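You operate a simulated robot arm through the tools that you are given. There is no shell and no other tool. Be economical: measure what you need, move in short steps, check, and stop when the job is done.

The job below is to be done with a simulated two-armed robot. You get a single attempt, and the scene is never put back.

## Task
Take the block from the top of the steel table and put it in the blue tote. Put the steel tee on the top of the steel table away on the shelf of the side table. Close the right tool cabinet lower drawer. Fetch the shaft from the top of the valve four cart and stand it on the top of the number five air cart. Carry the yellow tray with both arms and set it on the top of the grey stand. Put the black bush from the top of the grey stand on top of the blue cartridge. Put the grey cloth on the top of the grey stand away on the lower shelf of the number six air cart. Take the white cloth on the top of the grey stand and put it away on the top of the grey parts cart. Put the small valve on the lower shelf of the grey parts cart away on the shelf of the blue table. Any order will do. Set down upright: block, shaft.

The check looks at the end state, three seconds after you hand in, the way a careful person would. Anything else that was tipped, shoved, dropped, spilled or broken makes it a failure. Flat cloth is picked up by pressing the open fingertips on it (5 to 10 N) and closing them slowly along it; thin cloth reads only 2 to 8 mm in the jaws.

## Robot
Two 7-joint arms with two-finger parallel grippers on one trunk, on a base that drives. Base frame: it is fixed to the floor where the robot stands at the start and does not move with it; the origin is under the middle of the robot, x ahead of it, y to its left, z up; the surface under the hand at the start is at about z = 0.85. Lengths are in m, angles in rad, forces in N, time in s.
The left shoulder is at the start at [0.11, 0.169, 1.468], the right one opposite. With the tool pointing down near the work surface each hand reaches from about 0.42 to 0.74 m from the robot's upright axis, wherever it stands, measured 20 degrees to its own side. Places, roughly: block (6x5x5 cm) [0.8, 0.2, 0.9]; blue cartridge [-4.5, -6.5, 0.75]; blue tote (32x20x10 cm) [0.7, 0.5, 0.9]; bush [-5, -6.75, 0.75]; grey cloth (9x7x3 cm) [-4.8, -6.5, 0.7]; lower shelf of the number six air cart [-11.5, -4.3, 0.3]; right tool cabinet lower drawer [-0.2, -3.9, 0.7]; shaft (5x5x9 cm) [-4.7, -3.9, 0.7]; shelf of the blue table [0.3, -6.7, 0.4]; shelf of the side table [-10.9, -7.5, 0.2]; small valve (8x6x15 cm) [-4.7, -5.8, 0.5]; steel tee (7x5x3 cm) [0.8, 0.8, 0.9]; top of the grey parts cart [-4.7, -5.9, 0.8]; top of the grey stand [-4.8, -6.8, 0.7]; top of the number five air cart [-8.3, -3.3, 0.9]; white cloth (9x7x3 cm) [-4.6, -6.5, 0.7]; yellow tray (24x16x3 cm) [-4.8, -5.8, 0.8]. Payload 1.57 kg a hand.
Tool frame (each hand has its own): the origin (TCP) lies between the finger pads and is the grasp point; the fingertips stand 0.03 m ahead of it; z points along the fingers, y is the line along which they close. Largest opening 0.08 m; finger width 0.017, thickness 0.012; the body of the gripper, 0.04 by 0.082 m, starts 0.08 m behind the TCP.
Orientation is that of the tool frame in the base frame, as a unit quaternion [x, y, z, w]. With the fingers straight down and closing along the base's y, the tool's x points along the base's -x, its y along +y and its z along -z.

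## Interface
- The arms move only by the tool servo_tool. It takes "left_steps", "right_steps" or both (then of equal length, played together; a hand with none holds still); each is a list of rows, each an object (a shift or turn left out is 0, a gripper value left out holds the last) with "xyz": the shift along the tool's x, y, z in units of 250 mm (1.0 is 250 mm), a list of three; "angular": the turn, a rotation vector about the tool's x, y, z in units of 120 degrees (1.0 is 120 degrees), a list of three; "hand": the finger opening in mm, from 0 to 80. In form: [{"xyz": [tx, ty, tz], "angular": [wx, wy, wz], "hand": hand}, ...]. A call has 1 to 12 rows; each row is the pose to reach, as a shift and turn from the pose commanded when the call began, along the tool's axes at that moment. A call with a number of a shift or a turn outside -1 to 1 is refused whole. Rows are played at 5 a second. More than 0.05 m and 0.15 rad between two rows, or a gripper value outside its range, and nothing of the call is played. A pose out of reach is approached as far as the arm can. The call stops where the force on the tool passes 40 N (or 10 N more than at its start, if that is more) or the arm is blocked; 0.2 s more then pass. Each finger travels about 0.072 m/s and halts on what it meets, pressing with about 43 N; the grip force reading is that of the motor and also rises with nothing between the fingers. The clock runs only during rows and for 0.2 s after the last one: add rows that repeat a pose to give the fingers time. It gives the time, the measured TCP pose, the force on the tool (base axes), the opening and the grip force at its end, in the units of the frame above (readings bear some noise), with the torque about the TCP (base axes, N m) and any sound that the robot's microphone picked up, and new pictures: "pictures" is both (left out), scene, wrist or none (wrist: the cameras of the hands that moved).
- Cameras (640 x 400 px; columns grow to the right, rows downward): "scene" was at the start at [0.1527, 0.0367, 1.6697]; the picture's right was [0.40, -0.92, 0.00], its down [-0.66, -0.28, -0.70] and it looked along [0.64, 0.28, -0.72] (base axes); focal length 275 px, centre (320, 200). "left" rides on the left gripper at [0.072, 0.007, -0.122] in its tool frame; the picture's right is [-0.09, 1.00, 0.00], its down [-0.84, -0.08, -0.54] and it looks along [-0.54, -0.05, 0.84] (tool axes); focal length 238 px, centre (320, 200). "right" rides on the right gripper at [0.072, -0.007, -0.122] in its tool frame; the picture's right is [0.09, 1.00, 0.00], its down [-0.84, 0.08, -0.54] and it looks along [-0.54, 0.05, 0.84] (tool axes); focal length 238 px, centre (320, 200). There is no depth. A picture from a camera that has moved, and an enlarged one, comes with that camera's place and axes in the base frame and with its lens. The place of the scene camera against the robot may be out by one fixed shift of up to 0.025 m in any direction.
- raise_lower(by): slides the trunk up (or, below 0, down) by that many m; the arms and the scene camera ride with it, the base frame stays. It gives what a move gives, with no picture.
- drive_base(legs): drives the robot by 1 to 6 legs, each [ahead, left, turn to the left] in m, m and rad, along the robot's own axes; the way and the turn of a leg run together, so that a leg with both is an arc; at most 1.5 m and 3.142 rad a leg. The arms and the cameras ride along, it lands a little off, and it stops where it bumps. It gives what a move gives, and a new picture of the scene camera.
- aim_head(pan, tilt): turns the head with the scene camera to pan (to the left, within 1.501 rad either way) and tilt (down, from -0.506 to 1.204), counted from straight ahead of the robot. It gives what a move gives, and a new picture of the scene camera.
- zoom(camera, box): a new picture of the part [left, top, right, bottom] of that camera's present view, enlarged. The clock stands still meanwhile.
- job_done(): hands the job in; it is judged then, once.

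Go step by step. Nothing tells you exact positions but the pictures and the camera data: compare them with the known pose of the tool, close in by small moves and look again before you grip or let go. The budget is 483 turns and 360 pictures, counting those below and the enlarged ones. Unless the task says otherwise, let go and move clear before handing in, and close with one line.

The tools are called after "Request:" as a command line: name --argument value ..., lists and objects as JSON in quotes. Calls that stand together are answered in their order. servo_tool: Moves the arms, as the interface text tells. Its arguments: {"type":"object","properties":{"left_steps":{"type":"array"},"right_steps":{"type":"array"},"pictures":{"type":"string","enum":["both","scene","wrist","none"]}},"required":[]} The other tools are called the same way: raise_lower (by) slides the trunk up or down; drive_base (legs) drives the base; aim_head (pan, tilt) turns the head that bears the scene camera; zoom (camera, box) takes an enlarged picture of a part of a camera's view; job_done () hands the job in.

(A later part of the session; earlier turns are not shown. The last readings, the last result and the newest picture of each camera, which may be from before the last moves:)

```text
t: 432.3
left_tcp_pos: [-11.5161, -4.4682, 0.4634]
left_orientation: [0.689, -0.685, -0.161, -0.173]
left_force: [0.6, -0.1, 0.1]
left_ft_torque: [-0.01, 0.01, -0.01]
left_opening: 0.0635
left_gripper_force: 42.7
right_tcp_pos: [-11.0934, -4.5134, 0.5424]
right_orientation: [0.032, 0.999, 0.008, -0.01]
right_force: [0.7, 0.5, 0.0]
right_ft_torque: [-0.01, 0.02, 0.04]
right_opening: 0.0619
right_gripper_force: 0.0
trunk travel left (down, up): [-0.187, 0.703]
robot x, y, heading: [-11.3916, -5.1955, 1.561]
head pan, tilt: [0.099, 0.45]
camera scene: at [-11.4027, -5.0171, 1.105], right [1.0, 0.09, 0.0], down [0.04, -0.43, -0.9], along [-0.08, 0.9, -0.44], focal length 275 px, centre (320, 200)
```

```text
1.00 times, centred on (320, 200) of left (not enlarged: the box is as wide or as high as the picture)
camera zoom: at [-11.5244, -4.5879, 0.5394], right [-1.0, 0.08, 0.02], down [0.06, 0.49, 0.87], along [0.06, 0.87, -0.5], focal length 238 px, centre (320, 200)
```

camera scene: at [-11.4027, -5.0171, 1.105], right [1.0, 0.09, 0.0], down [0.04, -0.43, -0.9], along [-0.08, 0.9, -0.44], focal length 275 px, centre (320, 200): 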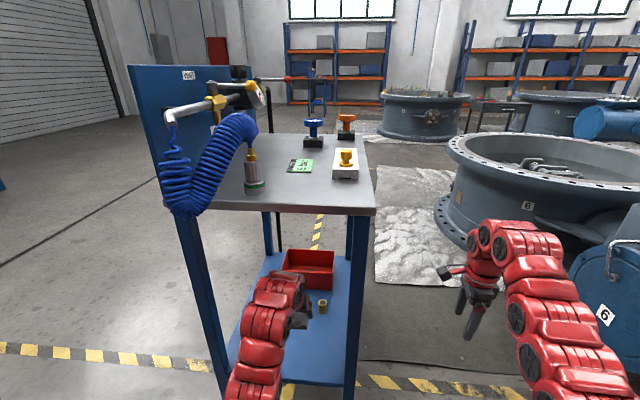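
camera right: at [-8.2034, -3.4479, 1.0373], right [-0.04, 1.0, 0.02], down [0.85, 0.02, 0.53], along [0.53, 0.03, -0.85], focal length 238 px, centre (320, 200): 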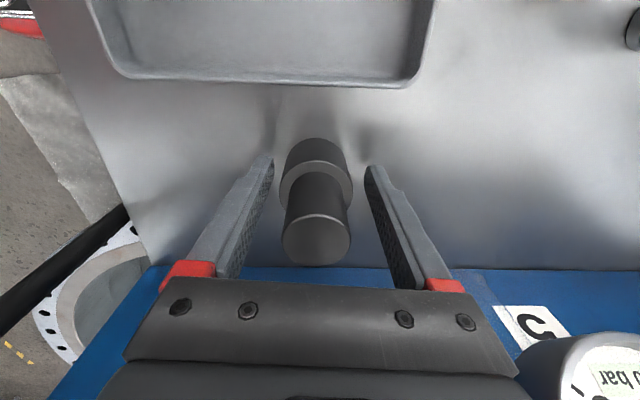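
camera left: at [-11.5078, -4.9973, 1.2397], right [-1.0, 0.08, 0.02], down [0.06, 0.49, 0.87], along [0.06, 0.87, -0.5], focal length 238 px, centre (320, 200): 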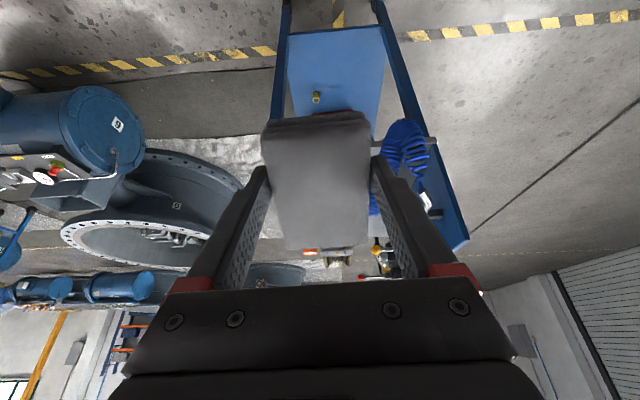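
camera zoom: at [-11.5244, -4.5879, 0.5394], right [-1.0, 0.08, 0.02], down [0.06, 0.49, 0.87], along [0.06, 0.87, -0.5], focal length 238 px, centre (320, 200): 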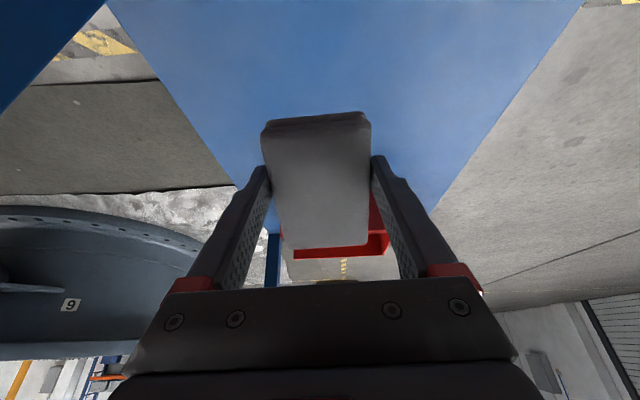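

Request:
servo_tool --left_steps '[{"xyz": [0.04, 0, 0.08]}, {"xyz": [0.08, 0, 0.16]}, {"xyz": [0.12, 0, 0.23]}, {"xyz": [0.14, 0, 0.27]}, {"xyz": [0.15, 0, 0.285]}, {"xyz": [0.158, 0, 0.3]}, {"xyz": [0.166, 0, 0.315]}, {"xyz": [0.174, 0, 0.33]}, {"xyz": [0.182, 0, 0.345]}, {"xyz": [0.19, 0, 0.36]}, {"xyz": [0.198, 0, 0.375]}, {"xyz": [0.198, 0, 0.375]}]' --pictures "wrist"

```text
t: 434.9
left_tcp_pos: [-11.5156, -4.4681, 0.3586]
left_orientation: [0.69, -0.684, -0.162, -0.173]
left_force: [-0.3, 0.4, -0.5]
left_ft_torque: [-0.01, 0.0, -0.02]
left_opening: 0.0636
left_gripper_force: 43.0
right_tcp_pos: [-11.0921, -4.5125, 0.5427]
right_orientation: [0.032, 0.999, 0.008, -0.009]
right_force: [-0.7, -0.1, 0.1]
right_ft_torque: [0.04, 0.02, -0.02]
right_opening: 0.062
right_gripper_force: 0.2
trunk travel left (down, up): [-0.187, 0.703]
robot x, y, heading: [-11.3944, -5.1925, 1.565]
head pan, tilt: [0.099, 0.45]
camera left: at [-11.5226, -4.5887, 0.4332], right [-1.0, 0.08, 0.02], down [0.06, 0.49, 0.87], along [0.06, 0.87, -0.5], focal length 238 px, centre (320, 200)
```

left: 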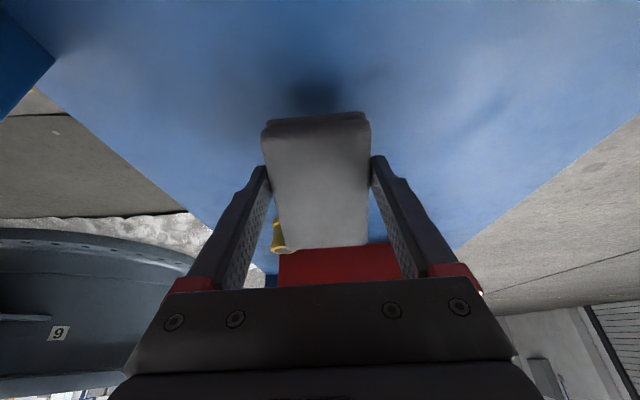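

Request:
servo_tool --left_steps '[{"xyz": [0.006, 0, 0.011]}, {"xyz": [0.012, 0, 0.022]}, {"xyz": [0.018, 0, 0.033]}, {"xyz": [0.024, 0, 0.044]}, {"xyz": [0.03, 0, 0.055]}, {"xyz": [0.036, 0, 0.066]}, {"xyz": [0.036, 0, 0.066]}]' --pictures "wrist"

```text
t: 436.5
left_tcp_pos: [-11.5138, -4.4675, 0.3437]
left_orientation: [0.689, -0.684, -0.165, -0.177]
left_force: [-0.8, 2.2, 26.6]
left_ft_torque: [-0.42, 0.87, -0.04]
left_opening: 0.0638
left_gripper_force: 43.1
right_tcp_pos: [-11.0924, -4.5135, 0.5434]
right_orientation: [0.031, 0.999, 0.009, -0.01]
right_force: [-0.2, -0.1, -0.5]
right_ft_torque: [0.0, 0.05, -0.03]
right_opening: 0.062
right_gripper_force: 0.1
trunk travel left (down, up): [-0.187, 0.703]
robot x, y, heading: [-11.3917, -5.1935, 1.561]
head pan, tilt: [0.099, 0.45]
camera left: at [-11.522, -4.589, 0.4183], right [-1.0, 0.08, 0.03], down [0.06, 0.48, 0.87], along [0.06, 0.87, -0.49], focal length 238 px, centre (320, 200)
```

left: 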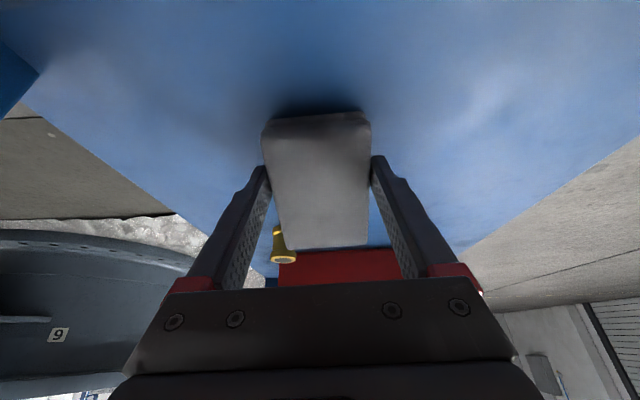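

Touching the shelf. Ease off and open.

Request:
servo_tool --left_steps '[{"xyz": [-0.008, 0, -0.014]}, {"xyz": [-0.008, 0, -0.014], "hand": 66}, {"xyz": [-0.008, 0, -0.014], "hand": 70}, {"xyz": [-0.008, 0, -0.014], "hand": 76}, {"xyz": [-0.008, 0, -0.014], "hand": 80}, {"xyz": [-0.008, 0, -0.014], "hand": 80}]' --pictures "wrist"

```text
t: 437.9
left_tcp_pos: [-11.5137, -4.4686, 0.3431]
left_orientation: [0.689, -0.685, -0.161, -0.174]
left_force: [0.5, -0.2, 0.3]
left_ft_torque: [0.0, 0.02, 0.02]
left_opening: 0.0798
left_gripper_force: 0.0
right_tcp_pos: [-11.0931, -4.514, 0.5428]
right_orientation: [0.031, 0.999, 0.008, -0.01]
right_force: [-0.2, 0.7, -0.1]
right_ft_torque: [0.01, 0.02, 0.0]
right_opening: 0.0621
right_gripper_force: 0.1
trunk travel left (down, up): [-0.187, 0.703]
robot x, y, heading: [-11.3942, -5.1931, 1.559]
head pan, tilt: [0.099, 0.45]
camera left: at [-11.522, -4.5892, 0.4186], right [-1.0, 0.08, 0.02], down [0.06, 0.49, 0.87], along [0.06, 0.87, -0.5], focal length 238 px, centre (320, 200)
```

left: 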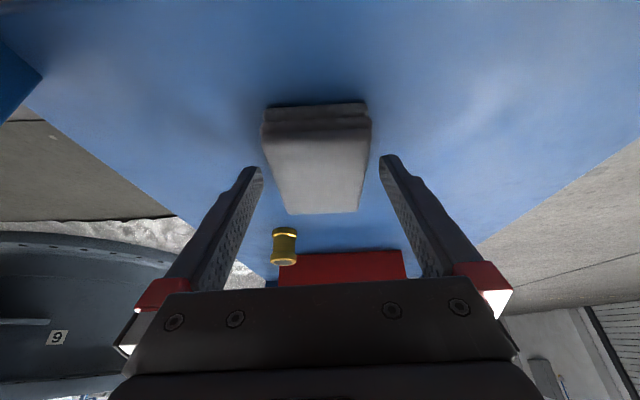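

Cloth lies flat on the shelf. Lift clear, back out and raise the trunk.

Request:
servo_tool --left_steps '[{"xyz": [-0.04, 0, -0.08]}, {"xyz": [-0.08, 0, -0.16]}, {"xyz": [-0.12, 0, -0.24]}, {"xyz": [-0.16, 0, -0.32]}, {"xyz": [-0.16, 0, -0.32]}]' --pictures "wrist"

Request:
drive_base --legs '[[-0.45, 0, 0]]'

Request:
raise_lower --by 0.4

Request:
raise_lower --by 0.28

```text
t: 439.1
left_tcp_pos: [-11.5168, -4.4702, 0.4324]
left_orientation: [0.69, -0.684, -0.161, -0.173]
left_force: [0.7, -0.4, 0.4]
left_ft_torque: [-0.01, 0.01, 0.02]
left_opening: 0.0799
left_gripper_force: 0.0
right_tcp_pos: [-11.0912, -4.513, 0.5429]
right_orientation: [0.032, 0.999, 0.008, -0.009]
right_force: [0.2, -0.2, 0.3]
right_ft_torque: [-0.01, 0.02, -0.02]
right_opening: 0.0618
right_gripper_force: 0.1
trunk travel left (down, up): [-0.187, 0.703]
robot x, y, heading: [-11.3942, -5.1964, 1.569]
head pan, tilt: [0.099, 0.45]
camera left: at [-11.5241, -4.5904, 0.5085], right [-1.0, 0.08, 0.02], down [0.06, 0.49, 0.87], along [0.06, 0.87, -0.5], focal length 238 px, centre (320, 200)
```

left: 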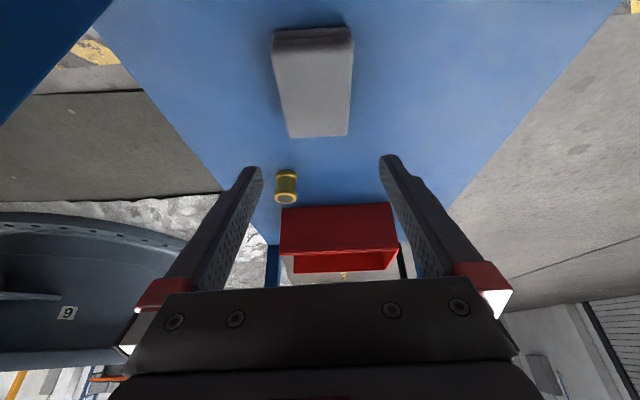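

```text
t: 441.8
left_tcp_pos: [-11.5215, -4.9173, 0.4334]
left_orientation: [0.69, -0.684, -0.162, -0.174]
left_force: [0.4, -0.2, 0.3]
left_ft_torque: [-0.02, 0.02, -0.01]
left_opening: 0.0798
left_gripper_force: 0.1
right_tcp_pos: [-11.0965, -4.9609, 0.544]
right_orientation: [0.032, 0.999, 0.008, -0.01]
right_force: [0.3, 0.1, 0.2]
right_ft_torque: [-0.06, 0.0, 0.03]
right_opening: 0.0621
right_gripper_force: 0.0
trunk travel left (down, up): [-0.187, 0.703]
robot x, y, heading: [-11.3985, -5.6405, 1.563]
head pan, tilt: [0.099, 0.45]
camera scene: at [-11.4067, -5.4647, 1.1051], right [1.0, 0.09, 0.0], down [0.04, -0.43, -0.9], along [-0.08, 0.9, -0.44], focal length 275 px, centre (320, 200)
```

scene: 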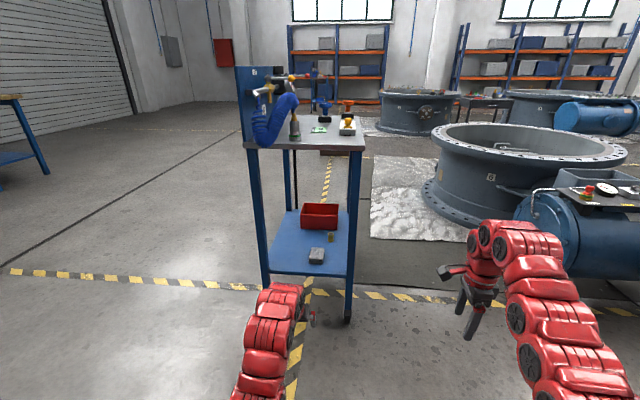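

```text
t: 445.6
left_tcp_pos: [-11.5203, -4.917, 0.833]
left_orientation: [0.69, -0.684, -0.162, -0.174]
left_force: [0.1, 0.5, -0.1]
left_ft_torque: [-0.01, -0.02, 0.01]
left_opening: 0.0801
left_gripper_force: 0.0
right_tcp_pos: [-11.0975, -4.9589, 0.9433]
right_orientation: [0.032, 0.999, 0.009, -0.009]
right_force: [0.6, 0.3, 0.4]
right_ft_torque: [0.01, 0.0, -0.03]
right_opening: 0.062
right_gripper_force: 0.0
trunk travel left (down, up): [-0.587, 0.303]
robot x, y, heading: [-11.3984, -5.6398, 1.56]
head pan, tilt: [0.099, 0.45]
```

```text
t: 448.4
left_tcp_pos: [-11.5214, -4.9165, 1.114]
left_orientation: [0.69, -0.684, -0.161, -0.174]
left_force: [0.9, 0.4, 0.0]
left_ft_torque: [0.01, 0.0, 0.0]
left_opening: 0.0801
left_gripper_force: 0.1
right_tcp_pos: [-11.0966, -4.9603, 1.2228]
right_orientation: [0.031, 0.999, 0.009, -0.009]
right_force: [0.6, 0.2, -0.1]
right_ft_torque: [-0.02, 0.01, 0.01]
right_opening: 0.0618
right_gripper_force: 0.0
trunk travel left (down, up): [-0.867, 0.023]
robot x, y, heading: [-11.3983, -5.6422, 1.562]
head pan, tilt: [0.099, 0.45]
```

Request:
servo_tool --right_steps '[{"angular": [0, 0, -0.07]}, {"angular": [0, 0, -0.14]}, {"angular": [0, 0, -0.21]}, {"angular": [0, 0, -0.28]}, {"angular": [0, 0, -0.35]}, {"angular": [0, 0, -0.42]}, {"angular": [0, 0, -0.49]}, {"angular": [0, 0, -0.56]}, {"angular": [0, 0, -0.63]}, {"angular": [0, 0, -0.7]}, {"angular": [0, 0, -0.75]}, {"angular": [0, 0, -0.75]}]' --left_steps '[{"angular": [0, 0.06, 0]}, {"angular": [0, 0.12, 0]}, {"angular": [0, 0.18, 0]}, {"angular": [0, 0.22, 0]}, {"angular": [0, 0.22, 0]}, {"angular": [0, 0.22, 0]}, {"angular": [0, 0.22, 0]}, {"angular": [0, 0.22, 0]}, {"angular": [0, 0.22, 0]}, {"angular": [0, 0.22, 0]}, {"angular": [0, 0.22, 0]}, {"angular": [0, 0.22, 0]}]' --pictures "none"

Request:
drive_base --legs '[[0, 0, -1.562], [1.0, 0.45, 0], [1.4, 0, 0], [1.4, 0, 0], [1.4, 0, 0]]'

Request:
aim_head --pan -0.3 --tilt 0.55

```text
t: 451.0
left_tcp_pos: [-11.5214, -4.9176, 1.1128]
left_orientation: [0.708, -0.706, 0.001, -0.013]
left_force: [0.0, 0.9, 0.3]
left_ft_torque: [-0.04, 0.02, 0.02]
left_opening: 0.0797
left_gripper_force: 0.1
right_tcp_pos: [-11.0969, -4.9602, 1.2237]
right_orientation: [-0.685, 0.729, 0.012, -0.001]
right_force: [-0.9, 0.6, -0.6]
right_ft_torque: [0.03, -0.03, -0.01]
right_opening: 0.0618
right_gripper_force: 0.1
trunk travel left (down, up): [-0.867, 0.023]
robot x, y, heading: [-11.3957, -5.639, 1.562]
head pan, tilt: [0.099, 0.45]
```

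```text
t: 480.1
left_tcp_pos: [-5.4999, -5.0843, 1.1135]
left_orientation: [-0.012, 1.0, -0.009, 0.009]
left_force: [-0.6, 0.9, -0.1]
left_ft_torque: [0.02, -0.02, 0.01]
left_opening: 0.0802
left_gripper_force: 0.1
right_tcp_pos: [-5.5345, -5.5081, 1.2226]
right_orientation: [0.022, 1.0, 0.009, 0.008]
right_force: [0.0, -0.3, -0.3]
right_ft_torque: [0.04, 0.03, -0.01]
right_opening: 0.0617
right_gripper_force: 0.0
trunk travel left (down, up): [-0.867, 0.023]
robot x, y, heading: [-6.2204, -5.2226, 0.008]
head pan, tilt: [0.099, 0.45]
camera scene: at [-6.0506, -5.2058, 1.7851], right [0.11, -0.99, 0.0], down [-0.43, -0.05, -0.9], along [0.89, 0.1, -0.44], focal length 275 px, centre (320, 200)
```

scene: 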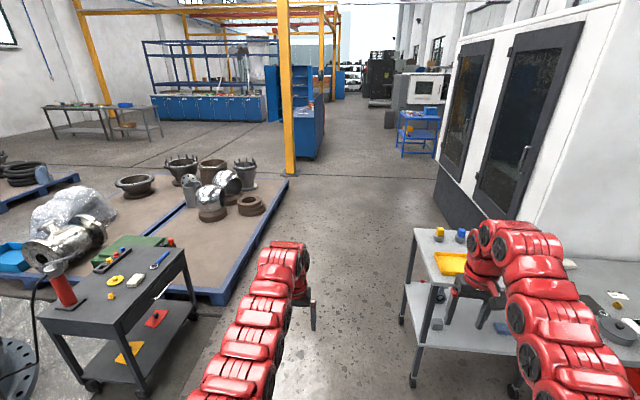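

```text
t: 481.0
left_tcp_pos: [-5.5007, -5.0826, 1.1144]
left_orientation: [-0.012, 1.0, -0.01, 0.008]
left_force: [0.3, 0.4, -0.6]
left_ft_torque: [-0.01, 0.01, -0.01]
left_opening: 0.0799
left_gripper_force: 0.1
right_tcp_pos: [-5.5337, -5.5072, 1.224]
right_orientation: [0.021, 1.0, 0.01, 0.008]
right_force: [0.1, -0.2, 0.3]
right_ft_torque: [0.03, -0.01, 0.03]
right_opening: 0.0622
right_gripper_force: 0.0
trunk travel left (down, up): [-0.867, 0.023]
robot x, y, heading: [-6.2212, -5.2212, 0.008]
head pan, tilt: [-0.3, 0.55]
camera scene: at [-6.0554, -5.2414, 1.776], right [-0.28, -0.96, 0.0], down [-0.5, 0.15, -0.85], along [0.82, -0.24, -0.52], focal length 275 px, centre (320, 200)
```

scene: 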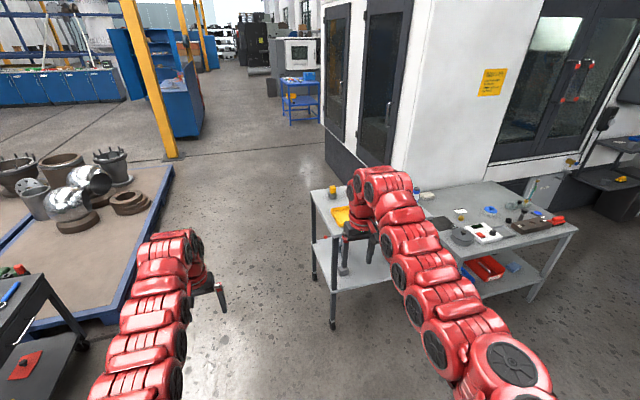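

Drive to the west side of the parts cart for the tray.

Request:
drive_base --legs '[[0.55, -0.55, 0]]'

Request:
aim_head --pan 0.0 --tilt 0.8

Request:
zoom --camera "left" --box '[0, 0, 640, 400]'

Request:
zoom --camera "right" --box '[0, 0, 640, 400]'

```text
t: 485.2
left_tcp_pos: [-4.9445, -5.6303, 1.1136]
left_orientation: [-0.011, 1.0, -0.009, 0.009]
left_force: [0.0, -0.1, -0.1]
left_ft_torque: [-0.01, -0.01, -0.02]
left_opening: 0.0799
left_gripper_force: 0.2
right_tcp_pos: [-4.9798, -6.0552, 1.2227]
right_orientation: [0.022, 1.0, 0.009, 0.008]
right_force: [0.4, 0.3, -0.2]
right_ft_torque: [-0.01, -0.03, 0.01]
right_opening: 0.0622
right_gripper_force: 0.1
trunk travel left (down, up): [-0.867, 0.023]
robot x, y, heading: [-5.666, -5.7673, 0.007]
head pan, tilt: [-0.3, 0.55]
camera scene: at [-5.5016, -5.7868, 1.7761], right [-0.29, -0.96, 0.0], down [-0.5, 0.15, -0.85], along [0.82, -0.24, -0.52], focal length 275 px, centre (320, 200)
```

scene: 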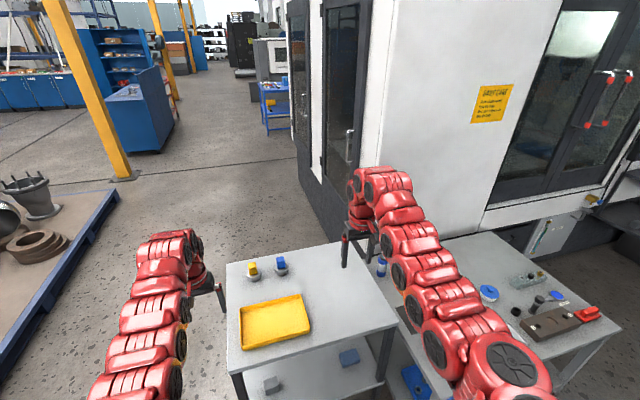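

```text
t: 486.0
left_tcp_pos: [-4.9443, -5.6297, 1.1124]
left_orientation: [-0.011, 1.0, -0.009, 0.009]
left_force: [-0.3, -0.8, 0.4]
left_ft_torque: [0.04, -0.01, 0.02]
left_opening: 0.0802
left_gripper_force: 0.1
right_tcp_pos: [-4.9793, -6.0555, 1.2222]
right_orientation: [0.023, 1.0, 0.01, 0.007]
right_force: [-0.1, 0.4, 0.0]
right_ft_torque: [0.0, -0.01, -0.02]
right_opening: 0.0621
right_gripper_force: 0.1
trunk travel left (down, up): [-0.867, 0.023]
robot x, y, heading: [-5.6638, -5.7632, 0.005]
head pan, tilt: [0.0, 0.799]
camera scene: at [-5.5061, -5.7611, 1.7546], right [0.01, -1.0, 0.0], down [-0.72, -0.01, -0.7], along [0.7, 0.01, -0.72], focal length 275 px, centre (320, 200)
```

scene: 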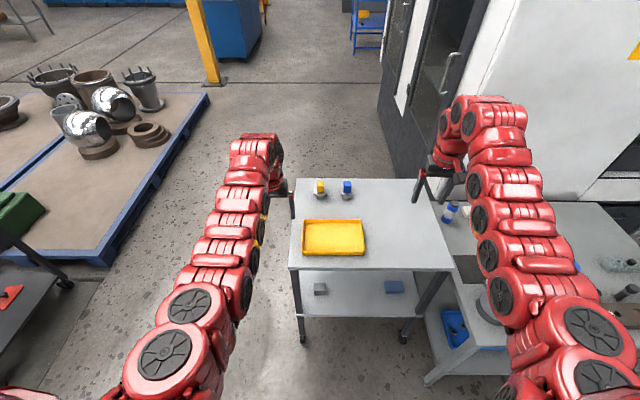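

```text
1.00 times, centred on (320, 200) of left (not enlarged: the box is as wide or as high as the picture)
camera zoom: at [-5.0193, -5.6237, 1.2337], right [0.07, 1.0, -0.02], down [0.83, -0.05, 0.56], along [0.56, -0.05, -0.83], focal length 238 px, centre (320, 200)
```

zoom: 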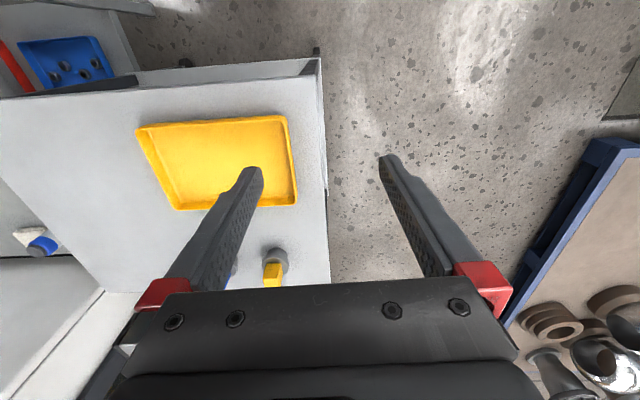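

```text
1.00 times, centred on (320, 200) of right (not enlarged: the box is as wide or as high as the picture)
camera zoom: at [-5.0534, -6.0616, 1.3446], right [-0.05, 1.0, 0.02], down [0.83, 0.03, 0.56], along [0.56, 0.04, -0.83], focal length 238 px, centre (320, 200)
```

zoom: 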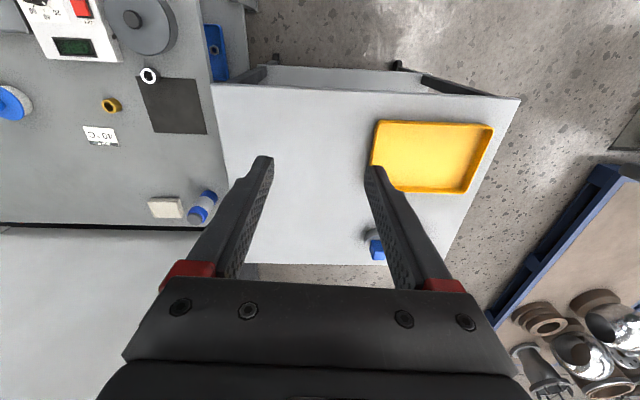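

Tray rim corners come out at x -4.925…-4.755, y -5.687…-5.937, rim z ≈ 0.85. Drive closer, lower the trunk, and bring both hands over the end walls.

Request:
drive_base --legs '[[0.16, -0.03, -0.005]]'

Request:
raise_lower --by -0.15

```text
t: 487.4
left_tcp_pos: [-4.7867, -5.6627, 1.1152]
left_orientation: [-0.009, 1.0, -0.01, 0.01]
left_force: [0.0, 0.9, 0.8]
left_ft_torque: [0.03, -0.03, 0.01]
left_opening: 0.0801
left_gripper_force: 0.0
right_tcp_pos: [-4.8238, -6.0875, 1.2237]
right_orientation: [0.026, 1.0, 0.009, 0.009]
right_force: [0.6, -0.3, -0.1]
right_ft_torque: [-0.02, -0.03, 0.02]
right_opening: 0.0621
right_gripper_force: 0.0
trunk travel left (down, up): [-0.867, 0.023]
robot x, y, heading: [-5.5081, -5.7946, 0.006]
head pan, tilt: [0.0, 0.799]
camera scene: at [-5.3503, -5.7896, 1.755], right [0.0, -1.0, 0.0], down [-0.72, 0.0, -0.7], along [0.7, 0.0, -0.72], focal length 275 px, centre (320, 200)
```

scene: 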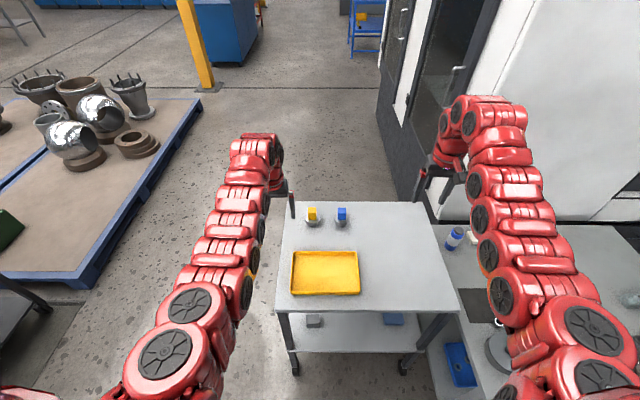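

```text
t: 489.1
left_tcp_pos: [-4.7836, -5.6639, 0.9628]
left_orientation: [-0.009, 1.0, -0.009, 0.01]
left_force: [-0.2, -0.3, -0.1]
left_ft_torque: [0.04, 0.01, 0.0]
left_opening: 0.0801
left_gripper_force: 0.0
right_tcp_pos: [-4.8211, -6.0878, 1.0734]
right_orientation: [0.025, 1.0, 0.009, 0.008]
right_force: [0.4, 0.1, 1.2]
right_ft_torque: [-0.01, 0.03, 0.01]
right_opening: 0.0621
right_gripper_force: 0.0
trunk travel left (down, up): [-0.717, 0.173]
robot x, y, heading: [-5.5086, -5.7958, 0.003]
head pan, tilt: [0.0, 0.799]
```

Request:
servo_tool --left_steps '[{"xyz": [0.05, -0.02, 0.02], "hand": 60}, {"xyz": [0.1, -0.05, 0.05], "hand": 45}, {"xyz": [0.15, -0.08, 0.08], "hand": 40}, {"xyz": [0.2, -0.104, 0.1]}, {"xyz": [0.224, -0.104, 0.13]}, {"xyz": [0.224, -0.104, 0.13]}]' --right_steps '[{"xyz": [0.01, 0.12, 0.11], "hand": 50}, {"xyz": [0.03, 0.25, 0.22], "hand": 40}, {"xyz": [0.05, 0.38, 0.33]}, {"xyz": [0.065, 0.5, 0.45]}, {"xyz": [0.076, 0.615, 0.574]}, {"xyz": [0.076, 0.615, 0.574]}]' --pictures "wrist"

```text
t: 490.5
left_tcp_pos: [-4.8392, -5.689, 0.9304]
left_orientation: [-0.008, 1.0, -0.009, 0.01]
left_force: [0.4, -0.1, -0.4]
left_ft_torque: [0.01, 0.0, -0.01]
left_opening: 0.0402
left_gripper_force: 0.1
right_tcp_pos: [-4.8308, -5.9299, 0.9314]
right_orientation: [0.025, 1.0, 0.009, 0.009]
right_force: [-0.2, 0.2, -0.5]
right_ft_torque: [0.02, 0.01, -0.02]
right_opening: 0.04
right_gripper_force: 0.0
trunk travel left (down, up): [-0.717, 0.173]
robot x, y, heading: [-5.5046, -5.7932, 0.005]
head pan, tilt: [0.0, 0.799]
camera right: at [-4.905, -5.9363, 1.0535], right [-0.04, 1.0, 0.02], down [0.83, 0.03, 0.56], along [0.56, 0.04, -0.83], focal length 238 px, centre (320, 200)
camera left: at [-4.9143, -5.6834, 1.0509], right [0.07, 1.0, -0.02], down [0.83, -0.05, 0.56], along [0.56, -0.06, -0.83], focal length 238 px, centre (320, 200)
```

right: 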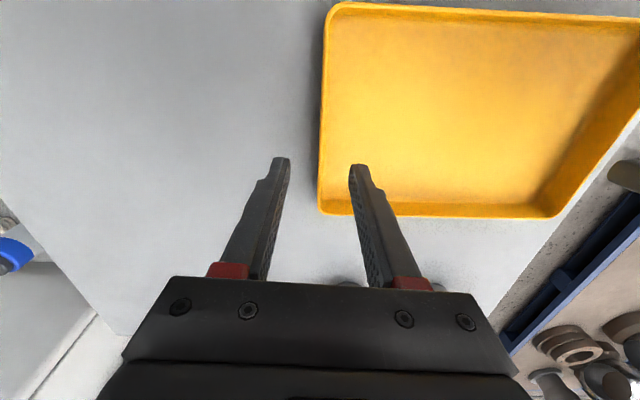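
left: 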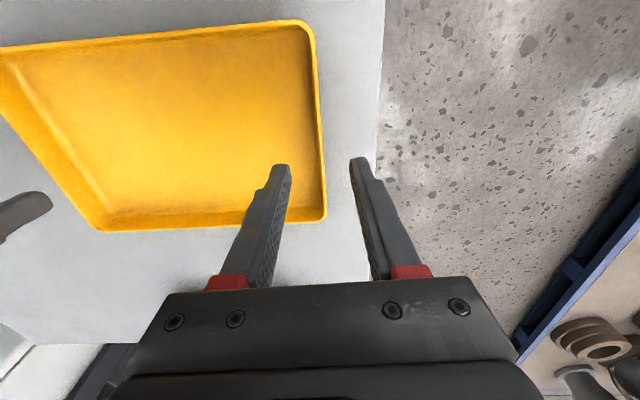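

Both hands straddle the end walls. Small corrections and descend to TCP z ≈ 0.863.

Request:
servo_tool --left_steps '[{"xyz": [0, -0.02, 0.07]}, {"xyz": [0, -0.02, 0.14]}, {"xyz": [0, -0.02, 0.21]}, {"xyz": [0, -0.02, 0.25]}, {"xyz": [0, -0.02, 0.27]}, {"xyz": [0, -0.02, 0.27]}]' --right_steps '[{"xyz": [0.036, 0.016, 0.07]}, {"xyz": [0.036, 0.016, 0.14]}, {"xyz": [0.036, 0.016, 0.21]}, {"xyz": [0.036, 0.016, 0.25]}, {"xyz": [0.036, 0.016, 0.274]}, {"xyz": [0.036, 0.016, 0.274]}]' --pictures "wrist"

```text
t: 491.8
left_tcp_pos: [-4.8368, -5.6974, 0.8736]
left_orientation: [-0.009, 1.0, -0.01, 0.022]
left_force: [-4.4, 3.0, 23.4]
left_ft_torque: [-0.51, 0.26, -0.32]
left_opening: 0.0392
left_gripper_force: 0.1
right_tcp_pos: [-4.8371, -5.9229, 0.8755]
right_orientation: [0.026, 0.999, 0.01, 0.019]
right_force: [-2.9, -1.5, 27.1]
right_ft_torque: [0.52, 0.27, 0.13]
right_opening: 0.0391
right_gripper_force: 0.1
trunk travel left (down, up): [-0.717, 0.173]
robot x, y, heading: [-5.5046, -5.7965, 0.004]
head pan, tilt: [0.0, 0.799]
stopped in row 6 (left hand): the force on the tool passed its limit at 42 N (the readings are from after the stop); the commanded pose is now the measured one
camera right: at [-4.9145, -5.9295, 0.9938], right [-0.04, 1.0, 0.02], down [0.82, 0.02, 0.57], along [0.57, 0.04, -0.82], focal length 238 px, centre (320, 200)
camera left: at [-4.9145, -5.6892, 0.992], right [0.08, 1.0, -0.02], down [0.81, -0.05, 0.58], along [0.58, -0.06, -0.81], focal length 238 px, centre (320, 200)
```

right: 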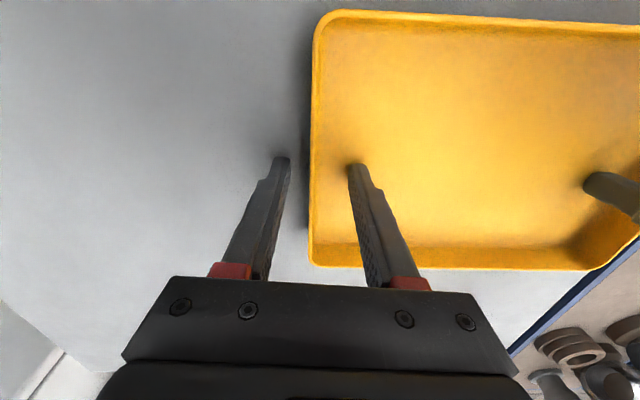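
left: 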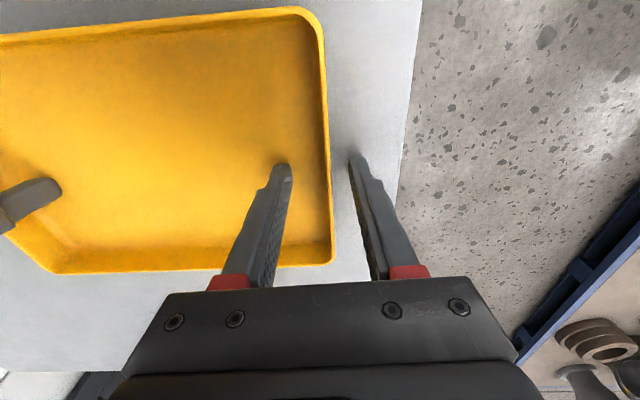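

The inner fingertips touch the tray floor. Raise 3 mm and close both hands.

Request:
servo_tool --left_steps '[{"xyz": [0, 0, -0.014]}, {"xyz": [0, 0, -0.014], "hand": 25}, {"xyz": [0, 0, -0.014], "hand": 12}, {"xyz": [0, 0, -0.014], "hand": 0}, {"xyz": [0, 0, -0.014], "hand": 0}, {"xyz": [0, 0, -0.014], "hand": 0}]' --right_steps '[{"xyz": [0, 0, -0.014]}, {"xyz": [0, 0, -0.014], "hand": 25}, {"xyz": [0, 0, -0.014], "hand": 12}, {"xyz": [0, 0, -0.014], "hand": 0}, {"xyz": [0, 0, -0.014], "hand": 0}, {"xyz": [0, 0, -0.014], "hand": 0}]' --pictures "wrist"

```text
t: 493.2
left_tcp_pos: [-4.8355, -5.6922, 0.8727]
left_orientation: [-0.014, 1.0, -0.007, 0.02]
left_force: [-2.0, 29.0, 27.3]
left_ft_torque: [0.99, 0.35, -0.38]
left_opening: 0.0032
left_gripper_force: 24.3
right_tcp_pos: [-4.8375, -5.9285, 0.8748]
right_orientation: [0.028, 0.999, 0.006, 0.016]
right_force: [1.9, -25.4, 20.9]
right_ft_torque: [-0.94, 0.05, 0.4]
right_opening: 0.0034
right_gripper_force: 24.3
trunk travel left (down, up): [-0.717, 0.173]
robot x, y, heading: [-5.5036, -5.7969, 0.005]
head pan, tilt: [0.0, 0.799]
camera right: at [-4.913, -5.9329, 0.9949], right [-0.04, 1.0, 0.01], down [0.82, 0.02, 0.57], along [0.57, 0.03, -0.82], focal length 238 px, centre (320, 200)
camera left: at [-4.9131, -5.6849, 0.9932], right [0.07, 1.0, -0.01], down [0.82, -0.05, 0.58], along [0.57, -0.05, -0.82], focal length 238 px, centre (320, 200)
```

right: 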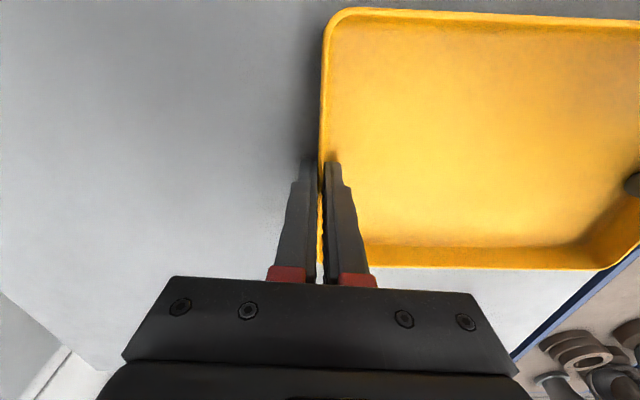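
left: 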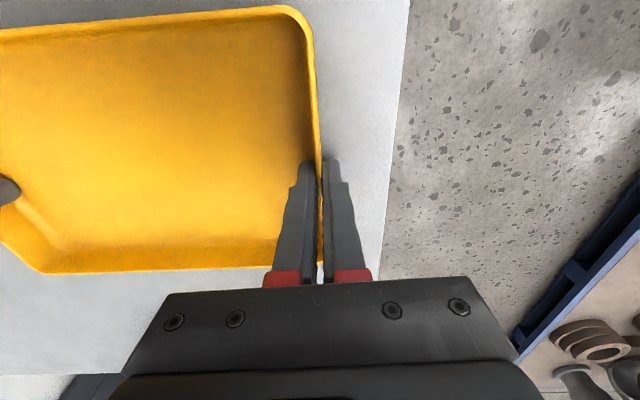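

Both rims are gripped. Relax the inward squeeze and lift both hands together.

Request:
servo_tool --left_steps '[{"xyz": [0, 0.018, -0.01]}, {"xyz": [0, 0.018, -0.06]}, {"xyz": [0, 0.018, -0.14]}, {"xyz": [0, 0.018, -0.22]}, {"xyz": [0, 0.018, -0.3]}, {"xyz": [0, 0.018, -0.38]}, {"xyz": [0, 0.018, -0.38]}]' --right_steps '[{"xyz": [0, -0.018, -0.01]}, {"xyz": [0, -0.018, -0.06]}, {"xyz": [0, -0.018, -0.14]}, {"xyz": [0, -0.018, -0.22]}, {"xyz": [0, -0.018, -0.3]}, {"xyz": [0, -0.018, -0.38]}, {"xyz": [0, -0.018, -0.38]}]' --pictures "both"

```text
t: 494.8
left_tcp_pos: [-4.8373, -5.69, 0.9665]
left_orientation: [-0.008, 1.0, -0.011, 0.017]
left_force: [1.0, 3.5, -0.9]
left_ft_torque: [0.65, -0.08, -0.21]
left_opening: 0.0033
left_gripper_force: 23.8
right_tcp_pos: [-4.8365, -5.9305, 0.9647]
right_orientation: [0.025, 1.0, 0.01, 0.013]
right_force: [-0.8, -2.2, -1.3]
right_ft_torque: [-0.67, 0.03, 0.37]
right_opening: 0.0034
right_gripper_force: 24.3
trunk travel left (down, up): [-0.717, 0.173]
robot x, y, heading: [-5.5065, -5.7956, 0.006]
head pan, tilt: [0.0, 0.799]
camera scene: at [-5.3458, -5.7902, 1.6045], right [0.0, -1.0, 0.0], down [-0.72, 0.0, -0.7], along [0.7, 0.0, -0.72], focal length 275 px, centre (320, 200)
camera right: at [-4.9121, -5.9356, 1.0866], right [-0.04, 1.0, 0.02], down [0.82, 0.03, 0.57], along [0.56, 0.04, -0.82], focal length 238 px, centre (320, 200)
camera left: at [-4.9128, -5.6835, 1.0855], right [0.08, 1.0, -0.02], down [0.82, -0.05, 0.57], along [0.57, -0.06, -0.82], focal length 238 px, centre (320, 200)
```

scene: 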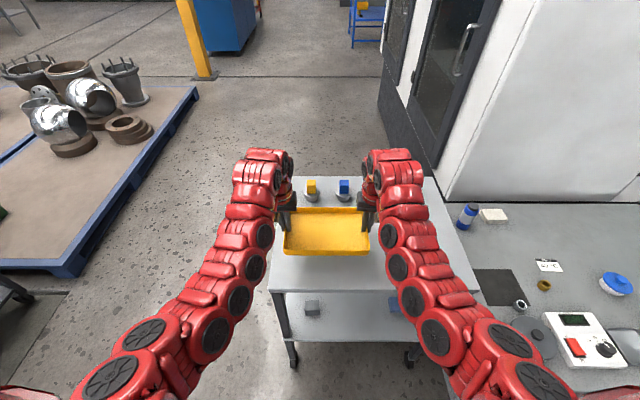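
right: 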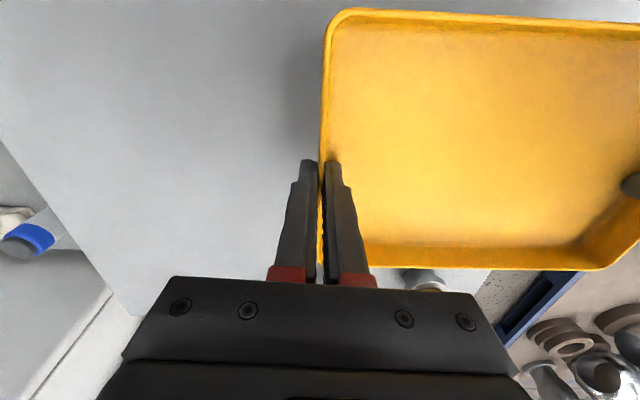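
left: 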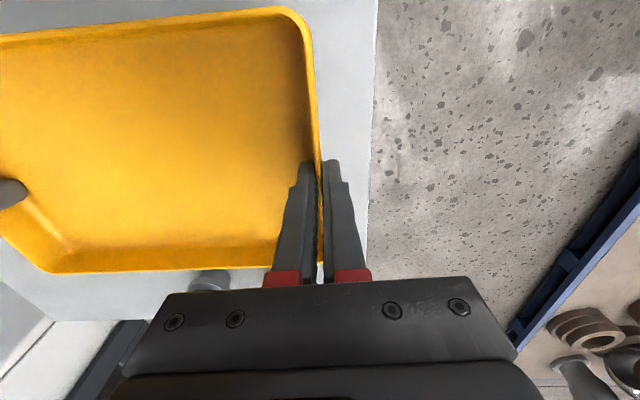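

The tray is held level, but the stand spot needs more reach, so the hands must be tilted when gripping. I'll set the tray back, release, tilt both hands 35° forward and regrip.

Request:
servo_tool --left_steps '[{"xyz": [0, 0, 0.1]}, {"xyz": [0, 0, 0.2]}, {"xyz": [0, 0, 0.3]}, {"xyz": [0, 0, 0.36]}, {"xyz": [0, 0, 0.378]}, {"xyz": [0, 0, 0.378], "hand": 20}, {"xyz": [0, 0, 0.378], "hand": 40}, {"xyz": [0, 0, 0.378], "hand": 40}, {"xyz": [0, 0, 0.25], "hand": 40}, {"xyz": [0, 0, 0.1], "hand": 40}, {"xyz": [0, 0, 0.0], "hand": 40}]' --right_steps '[{"xyz": [0, 0, 0.1]}, {"xyz": [0, 0, 0.2]}, {"xyz": [0, 0, 0.3]}, {"xyz": [0, 0, 0.36]}, {"xyz": [0, 0, 0.378]}, {"xyz": [0, 0, 0.378], "hand": 20}, {"xyz": [0, 0, 0.378], "hand": 40}, {"xyz": [0, 0, 0.378], "hand": 40}, {"xyz": [0, 0, 0.25], "hand": 40}, {"xyz": [0, 0, 0.1], "hand": 40}, {"xyz": [0, 0, 0.0], "hand": 40}]' --pictures "none"

Request:
servo_tool --left_steps '[{"angular": [0, -0.06, 0]}, {"angular": [0, -0.12, 0]}, {"angular": [0, -0.18, 0]}, {"angular": [0, -0.24, 0]}, {"angular": [0, -0.29, 0]}, {"angular": [0, -0.29, 0]}]' --right_steps '[{"angular": [0, -0.06, 0]}, {"angular": [0, -0.12, 0]}, {"angular": [0, -0.18, 0]}, {"angular": [0, -0.24, 0]}, {"angular": [0, -0.29, 0]}, {"angular": [0, -0.29, 0]}]' --pictures "both"

```text
t: 497.2
left_tcp_pos: [-4.8367, -5.6895, 0.9668]
left_orientation: [-0.009, 1.0, -0.01, 0.016]
left_force: [-0.8, 0.4, -0.1]
left_ft_torque: [0.04, 0.02, 0.03]
left_opening: 0.0398
left_gripper_force: 0.0
right_tcp_pos: [-4.8369, -5.9304, 0.9651]
right_orientation: [0.025, 1.0, 0.01, 0.014]
right_force: [-1.0, -0.2, -0.8]
right_ft_torque: [-0.03, 0.0, -0.02]
right_opening: 0.0401
right_gripper_force: 0.2
trunk travel left (down, up): [-0.717, 0.173]
robot x, y, heading: [-5.507, -5.7934, 0.006]
head pan, tilt: [0.0, 0.799]
```

```text
t: 498.6
left_tcp_pos: [-4.8362, -5.6913, 0.9662]
left_orientation: [-0.011, 0.949, -0.006, 0.316]
left_force: [0.0, 0.2, 0.0]
left_ft_torque: [0.01, 0.01, -0.01]
left_opening: 0.0399
left_gripper_force: 0.0
right_tcp_pos: [-4.8377, -5.9304, 0.9655]
right_orientation: [0.028, 0.95, 0.001, 0.312]
right_force: [-0.6, 0.8, 0.5]
right_ft_torque: [-0.02, 0.03, -0.01]
right_opening: 0.0399
right_gripper_force: 0.1
trunk travel left (down, up): [-0.717, 0.173]
robot x, y, heading: [-5.5056, -5.7955, 0.002]
head pan, tilt: [0.0, 0.799]
camera scene: at [-5.3463, -5.7902, 1.6046], right [0.0, -1.0, 0.0], down [-0.72, 0.0, -0.7], along [0.7, 0.0, -0.72], focal length 275 px, centre (320, 200)
camera right: at [-4.9675, -5.9324, 1.0225], right [-0.02, 1.0, -0.04], down [0.35, 0.04, 0.93], along [0.93, 0.01, -0.36], focal length 238 px, centre (320, 200)
camera left: at [-4.9675, -5.685, 1.0203], right [0.06, 1.0, 0.04], down [0.35, -0.05, 0.94], along [0.94, -0.04, -0.35], focal length 238 px, centre (320, 200)
```

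scene: 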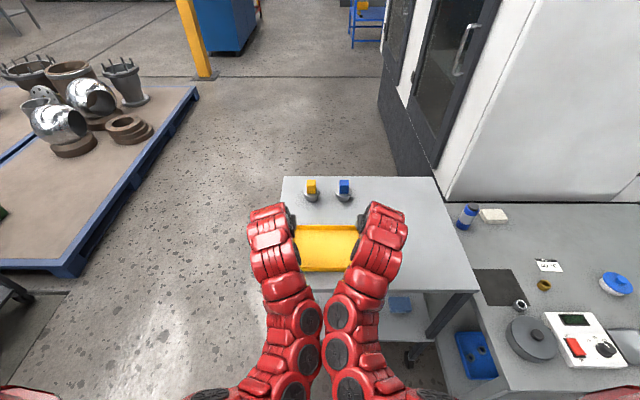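
right: 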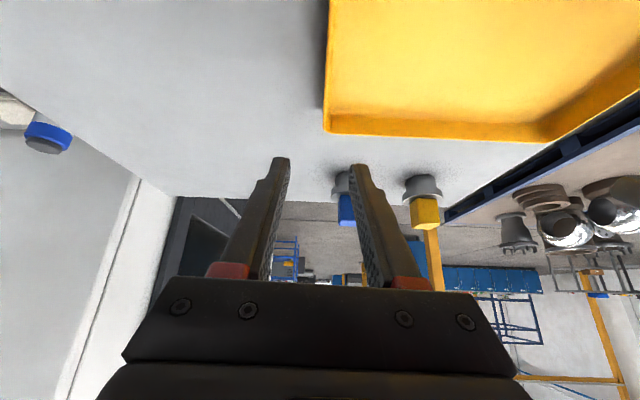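
left: 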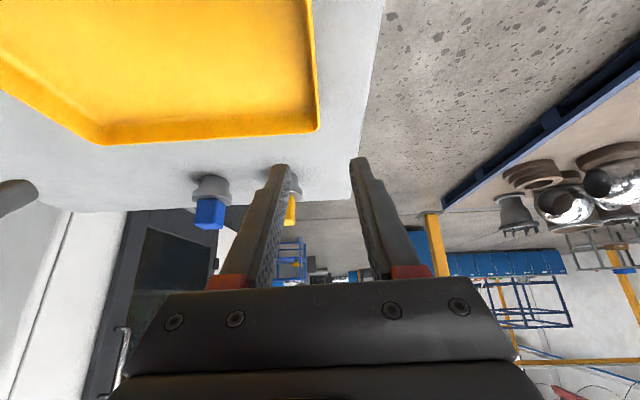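

Arms stay free of each other. Descend along the vertical and regrip the rims.

Request:
servo_tool --left_steps '[{"xyz": [0.05, 0, 0.07]}, {"xyz": [0.1, 0, 0.14]}, {"xyz": [0.15, 0, 0.2]}, {"xyz": [0.19, 0, 0.255]}, {"xyz": [0.207, 0, 0.276]}, {"xyz": [0.207, 0, 0.276]}]' --right_steps '[{"xyz": [0.05, 0, 0.07]}, {"xyz": [0.1, 0, 0.14]}, {"xyz": [0.15, 0, 0.2]}, {"xyz": [0.19, 0, 0.255]}, {"xyz": [0.207, 0, 0.276]}, {"xyz": [0.207, 0, 0.276]}]' --pictures "both"

```text
t: 500.0
left_tcp_pos: [-4.8383, -5.6925, 0.88]
left_orientation: [-0.012, 0.949, -0.007, 0.315]
left_force: [-0.6, -0.1, 0.3]
left_ft_torque: [-0.02, -0.04, 0.03]
left_opening: 0.04
left_gripper_force: 0.0
right_tcp_pos: [-4.8397, -5.9278, 0.8783]
right_orientation: [0.026, 0.95, 0.002, 0.312]
right_force: [0.8, -0.1, 0.2]
right_ft_torque: [0.02, 0.02, -0.01]
right_opening: 0.0398
right_gripper_force: 0.1
trunk travel left (down, up): [-0.717, 0.173]
robot x, y, heading: [-5.5065, -5.7957, 0.007]
head pan, tilt: [0.0, 0.799]
camera scene: at [-5.3467, -5.7902, 1.6047], right [0.0, -1.0, 0.0], down [-0.72, 0.0, -0.7], along [0.7, 0.0, -0.72], focal length 275 px, centre (320, 200)
camera right: at [-4.9686, -5.9306, 0.9355], right [-0.02, 1.0, -0.03], down [0.36, 0.04, 0.93], along [0.93, 0.01, -0.36], focal length 238 px, centre (320, 200)
camera left: at [-4.9685, -5.6869, 0.9342], right [0.06, 1.0, 0.03], down [0.35, -0.05, 0.94], along [0.94, -0.04, -0.35], focal length 238 px, centre (320, 200)
```

scene: 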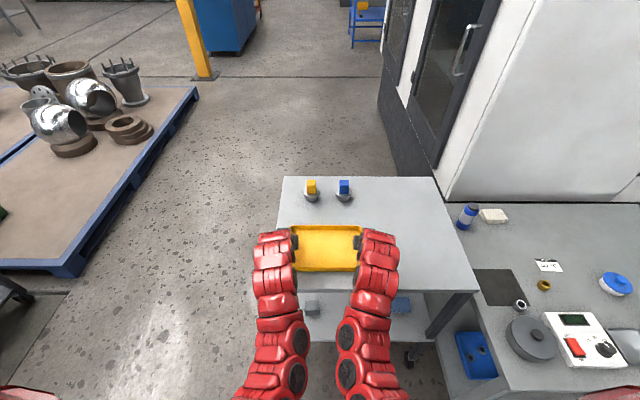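
right: 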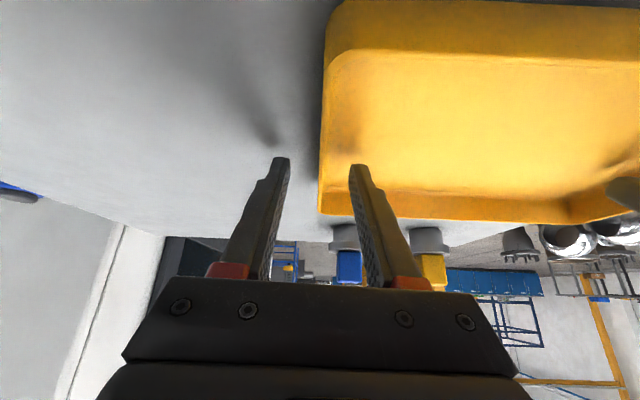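
left: 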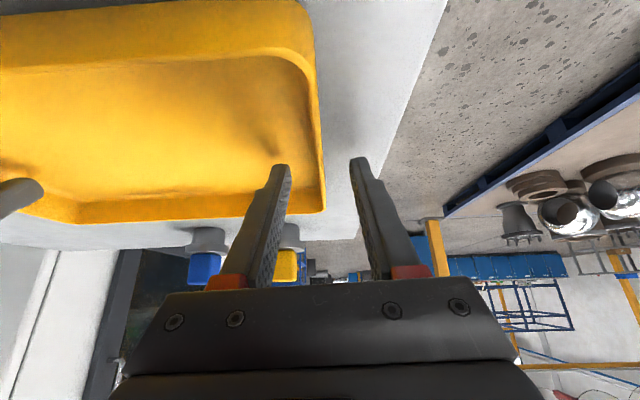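

Request:
servo_tool --left_steps '[{"xyz": [0.004, 0.01, 0.006], "hand": 25}, {"xyz": [0.004, 0.01, 0.006], "hand": 12}, {"xyz": [0.004, 0.01, 0.006], "hand": 0}, {"xyz": [0.004, 0.01, 0.006], "hand": 0}, {"xyz": [0.004, 0.01, 0.006], "hand": 0}]' --right_steps '[{"xyz": [0.004, -0.01, 0.006], "hand": 25}, {"xyz": [0.004, -0.01, 0.006], "hand": 12}, {"xyz": [0.004, -0.01, 0.006], "hand": 0}, {"xyz": [0.004, -0.01, 0.006], "hand": 0}, {"xyz": [0.004, -0.01, 0.006], "hand": 0}]' --pictures "wrist"

```text
t: 501.2
left_tcp_pos: [-4.8368, -5.6917, 0.8781]
left_orientation: [-0.01, 0.949, -0.009, 0.314]
left_force: [2.2, -19.9, -0.4]
left_ft_torque: [-0.04, -0.04, -0.47]
left_opening: 0.0026
left_gripper_force: 24.2
right_tcp_pos: [-4.8382, -5.9285, 0.877]
right_orientation: [0.025, 0.95, 0.005, 0.312]
right_force: [-1.3, 19.2, 1.3]
right_ft_torque: [0.3, -0.08, 0.71]
right_opening: 0.003
right_gripper_force: 24.2
trunk travel left (down, up): [-0.717, 0.173]
robot x, y, heading: [-5.51, -5.7961, 0.003]
head pan, tilt: [0.0, 0.799]
camera right: at [-4.9685, -5.9316, 0.9342], right [-0.03, 1.0, -0.03], down [0.36, 0.04, 0.93], along [0.93, 0.02, -0.36], focal length 238 px, centre (320, 200)
camera left: at [-4.9683, -5.6858, 0.9322], right [0.06, 1.0, 0.03], down [0.35, -0.05, 0.94], along [0.94, -0.04, -0.35], focal length 238 px, centre (320, 200)
```

right: 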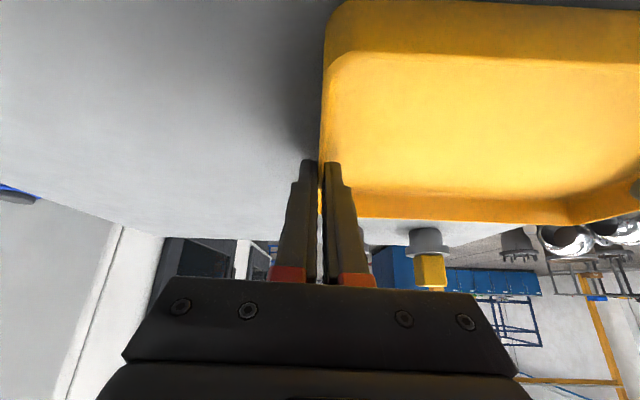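
left: 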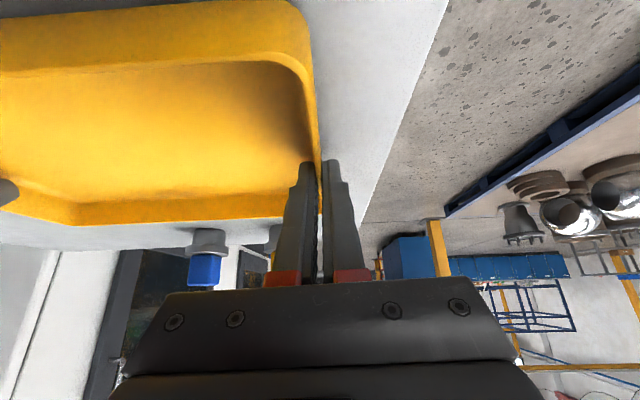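

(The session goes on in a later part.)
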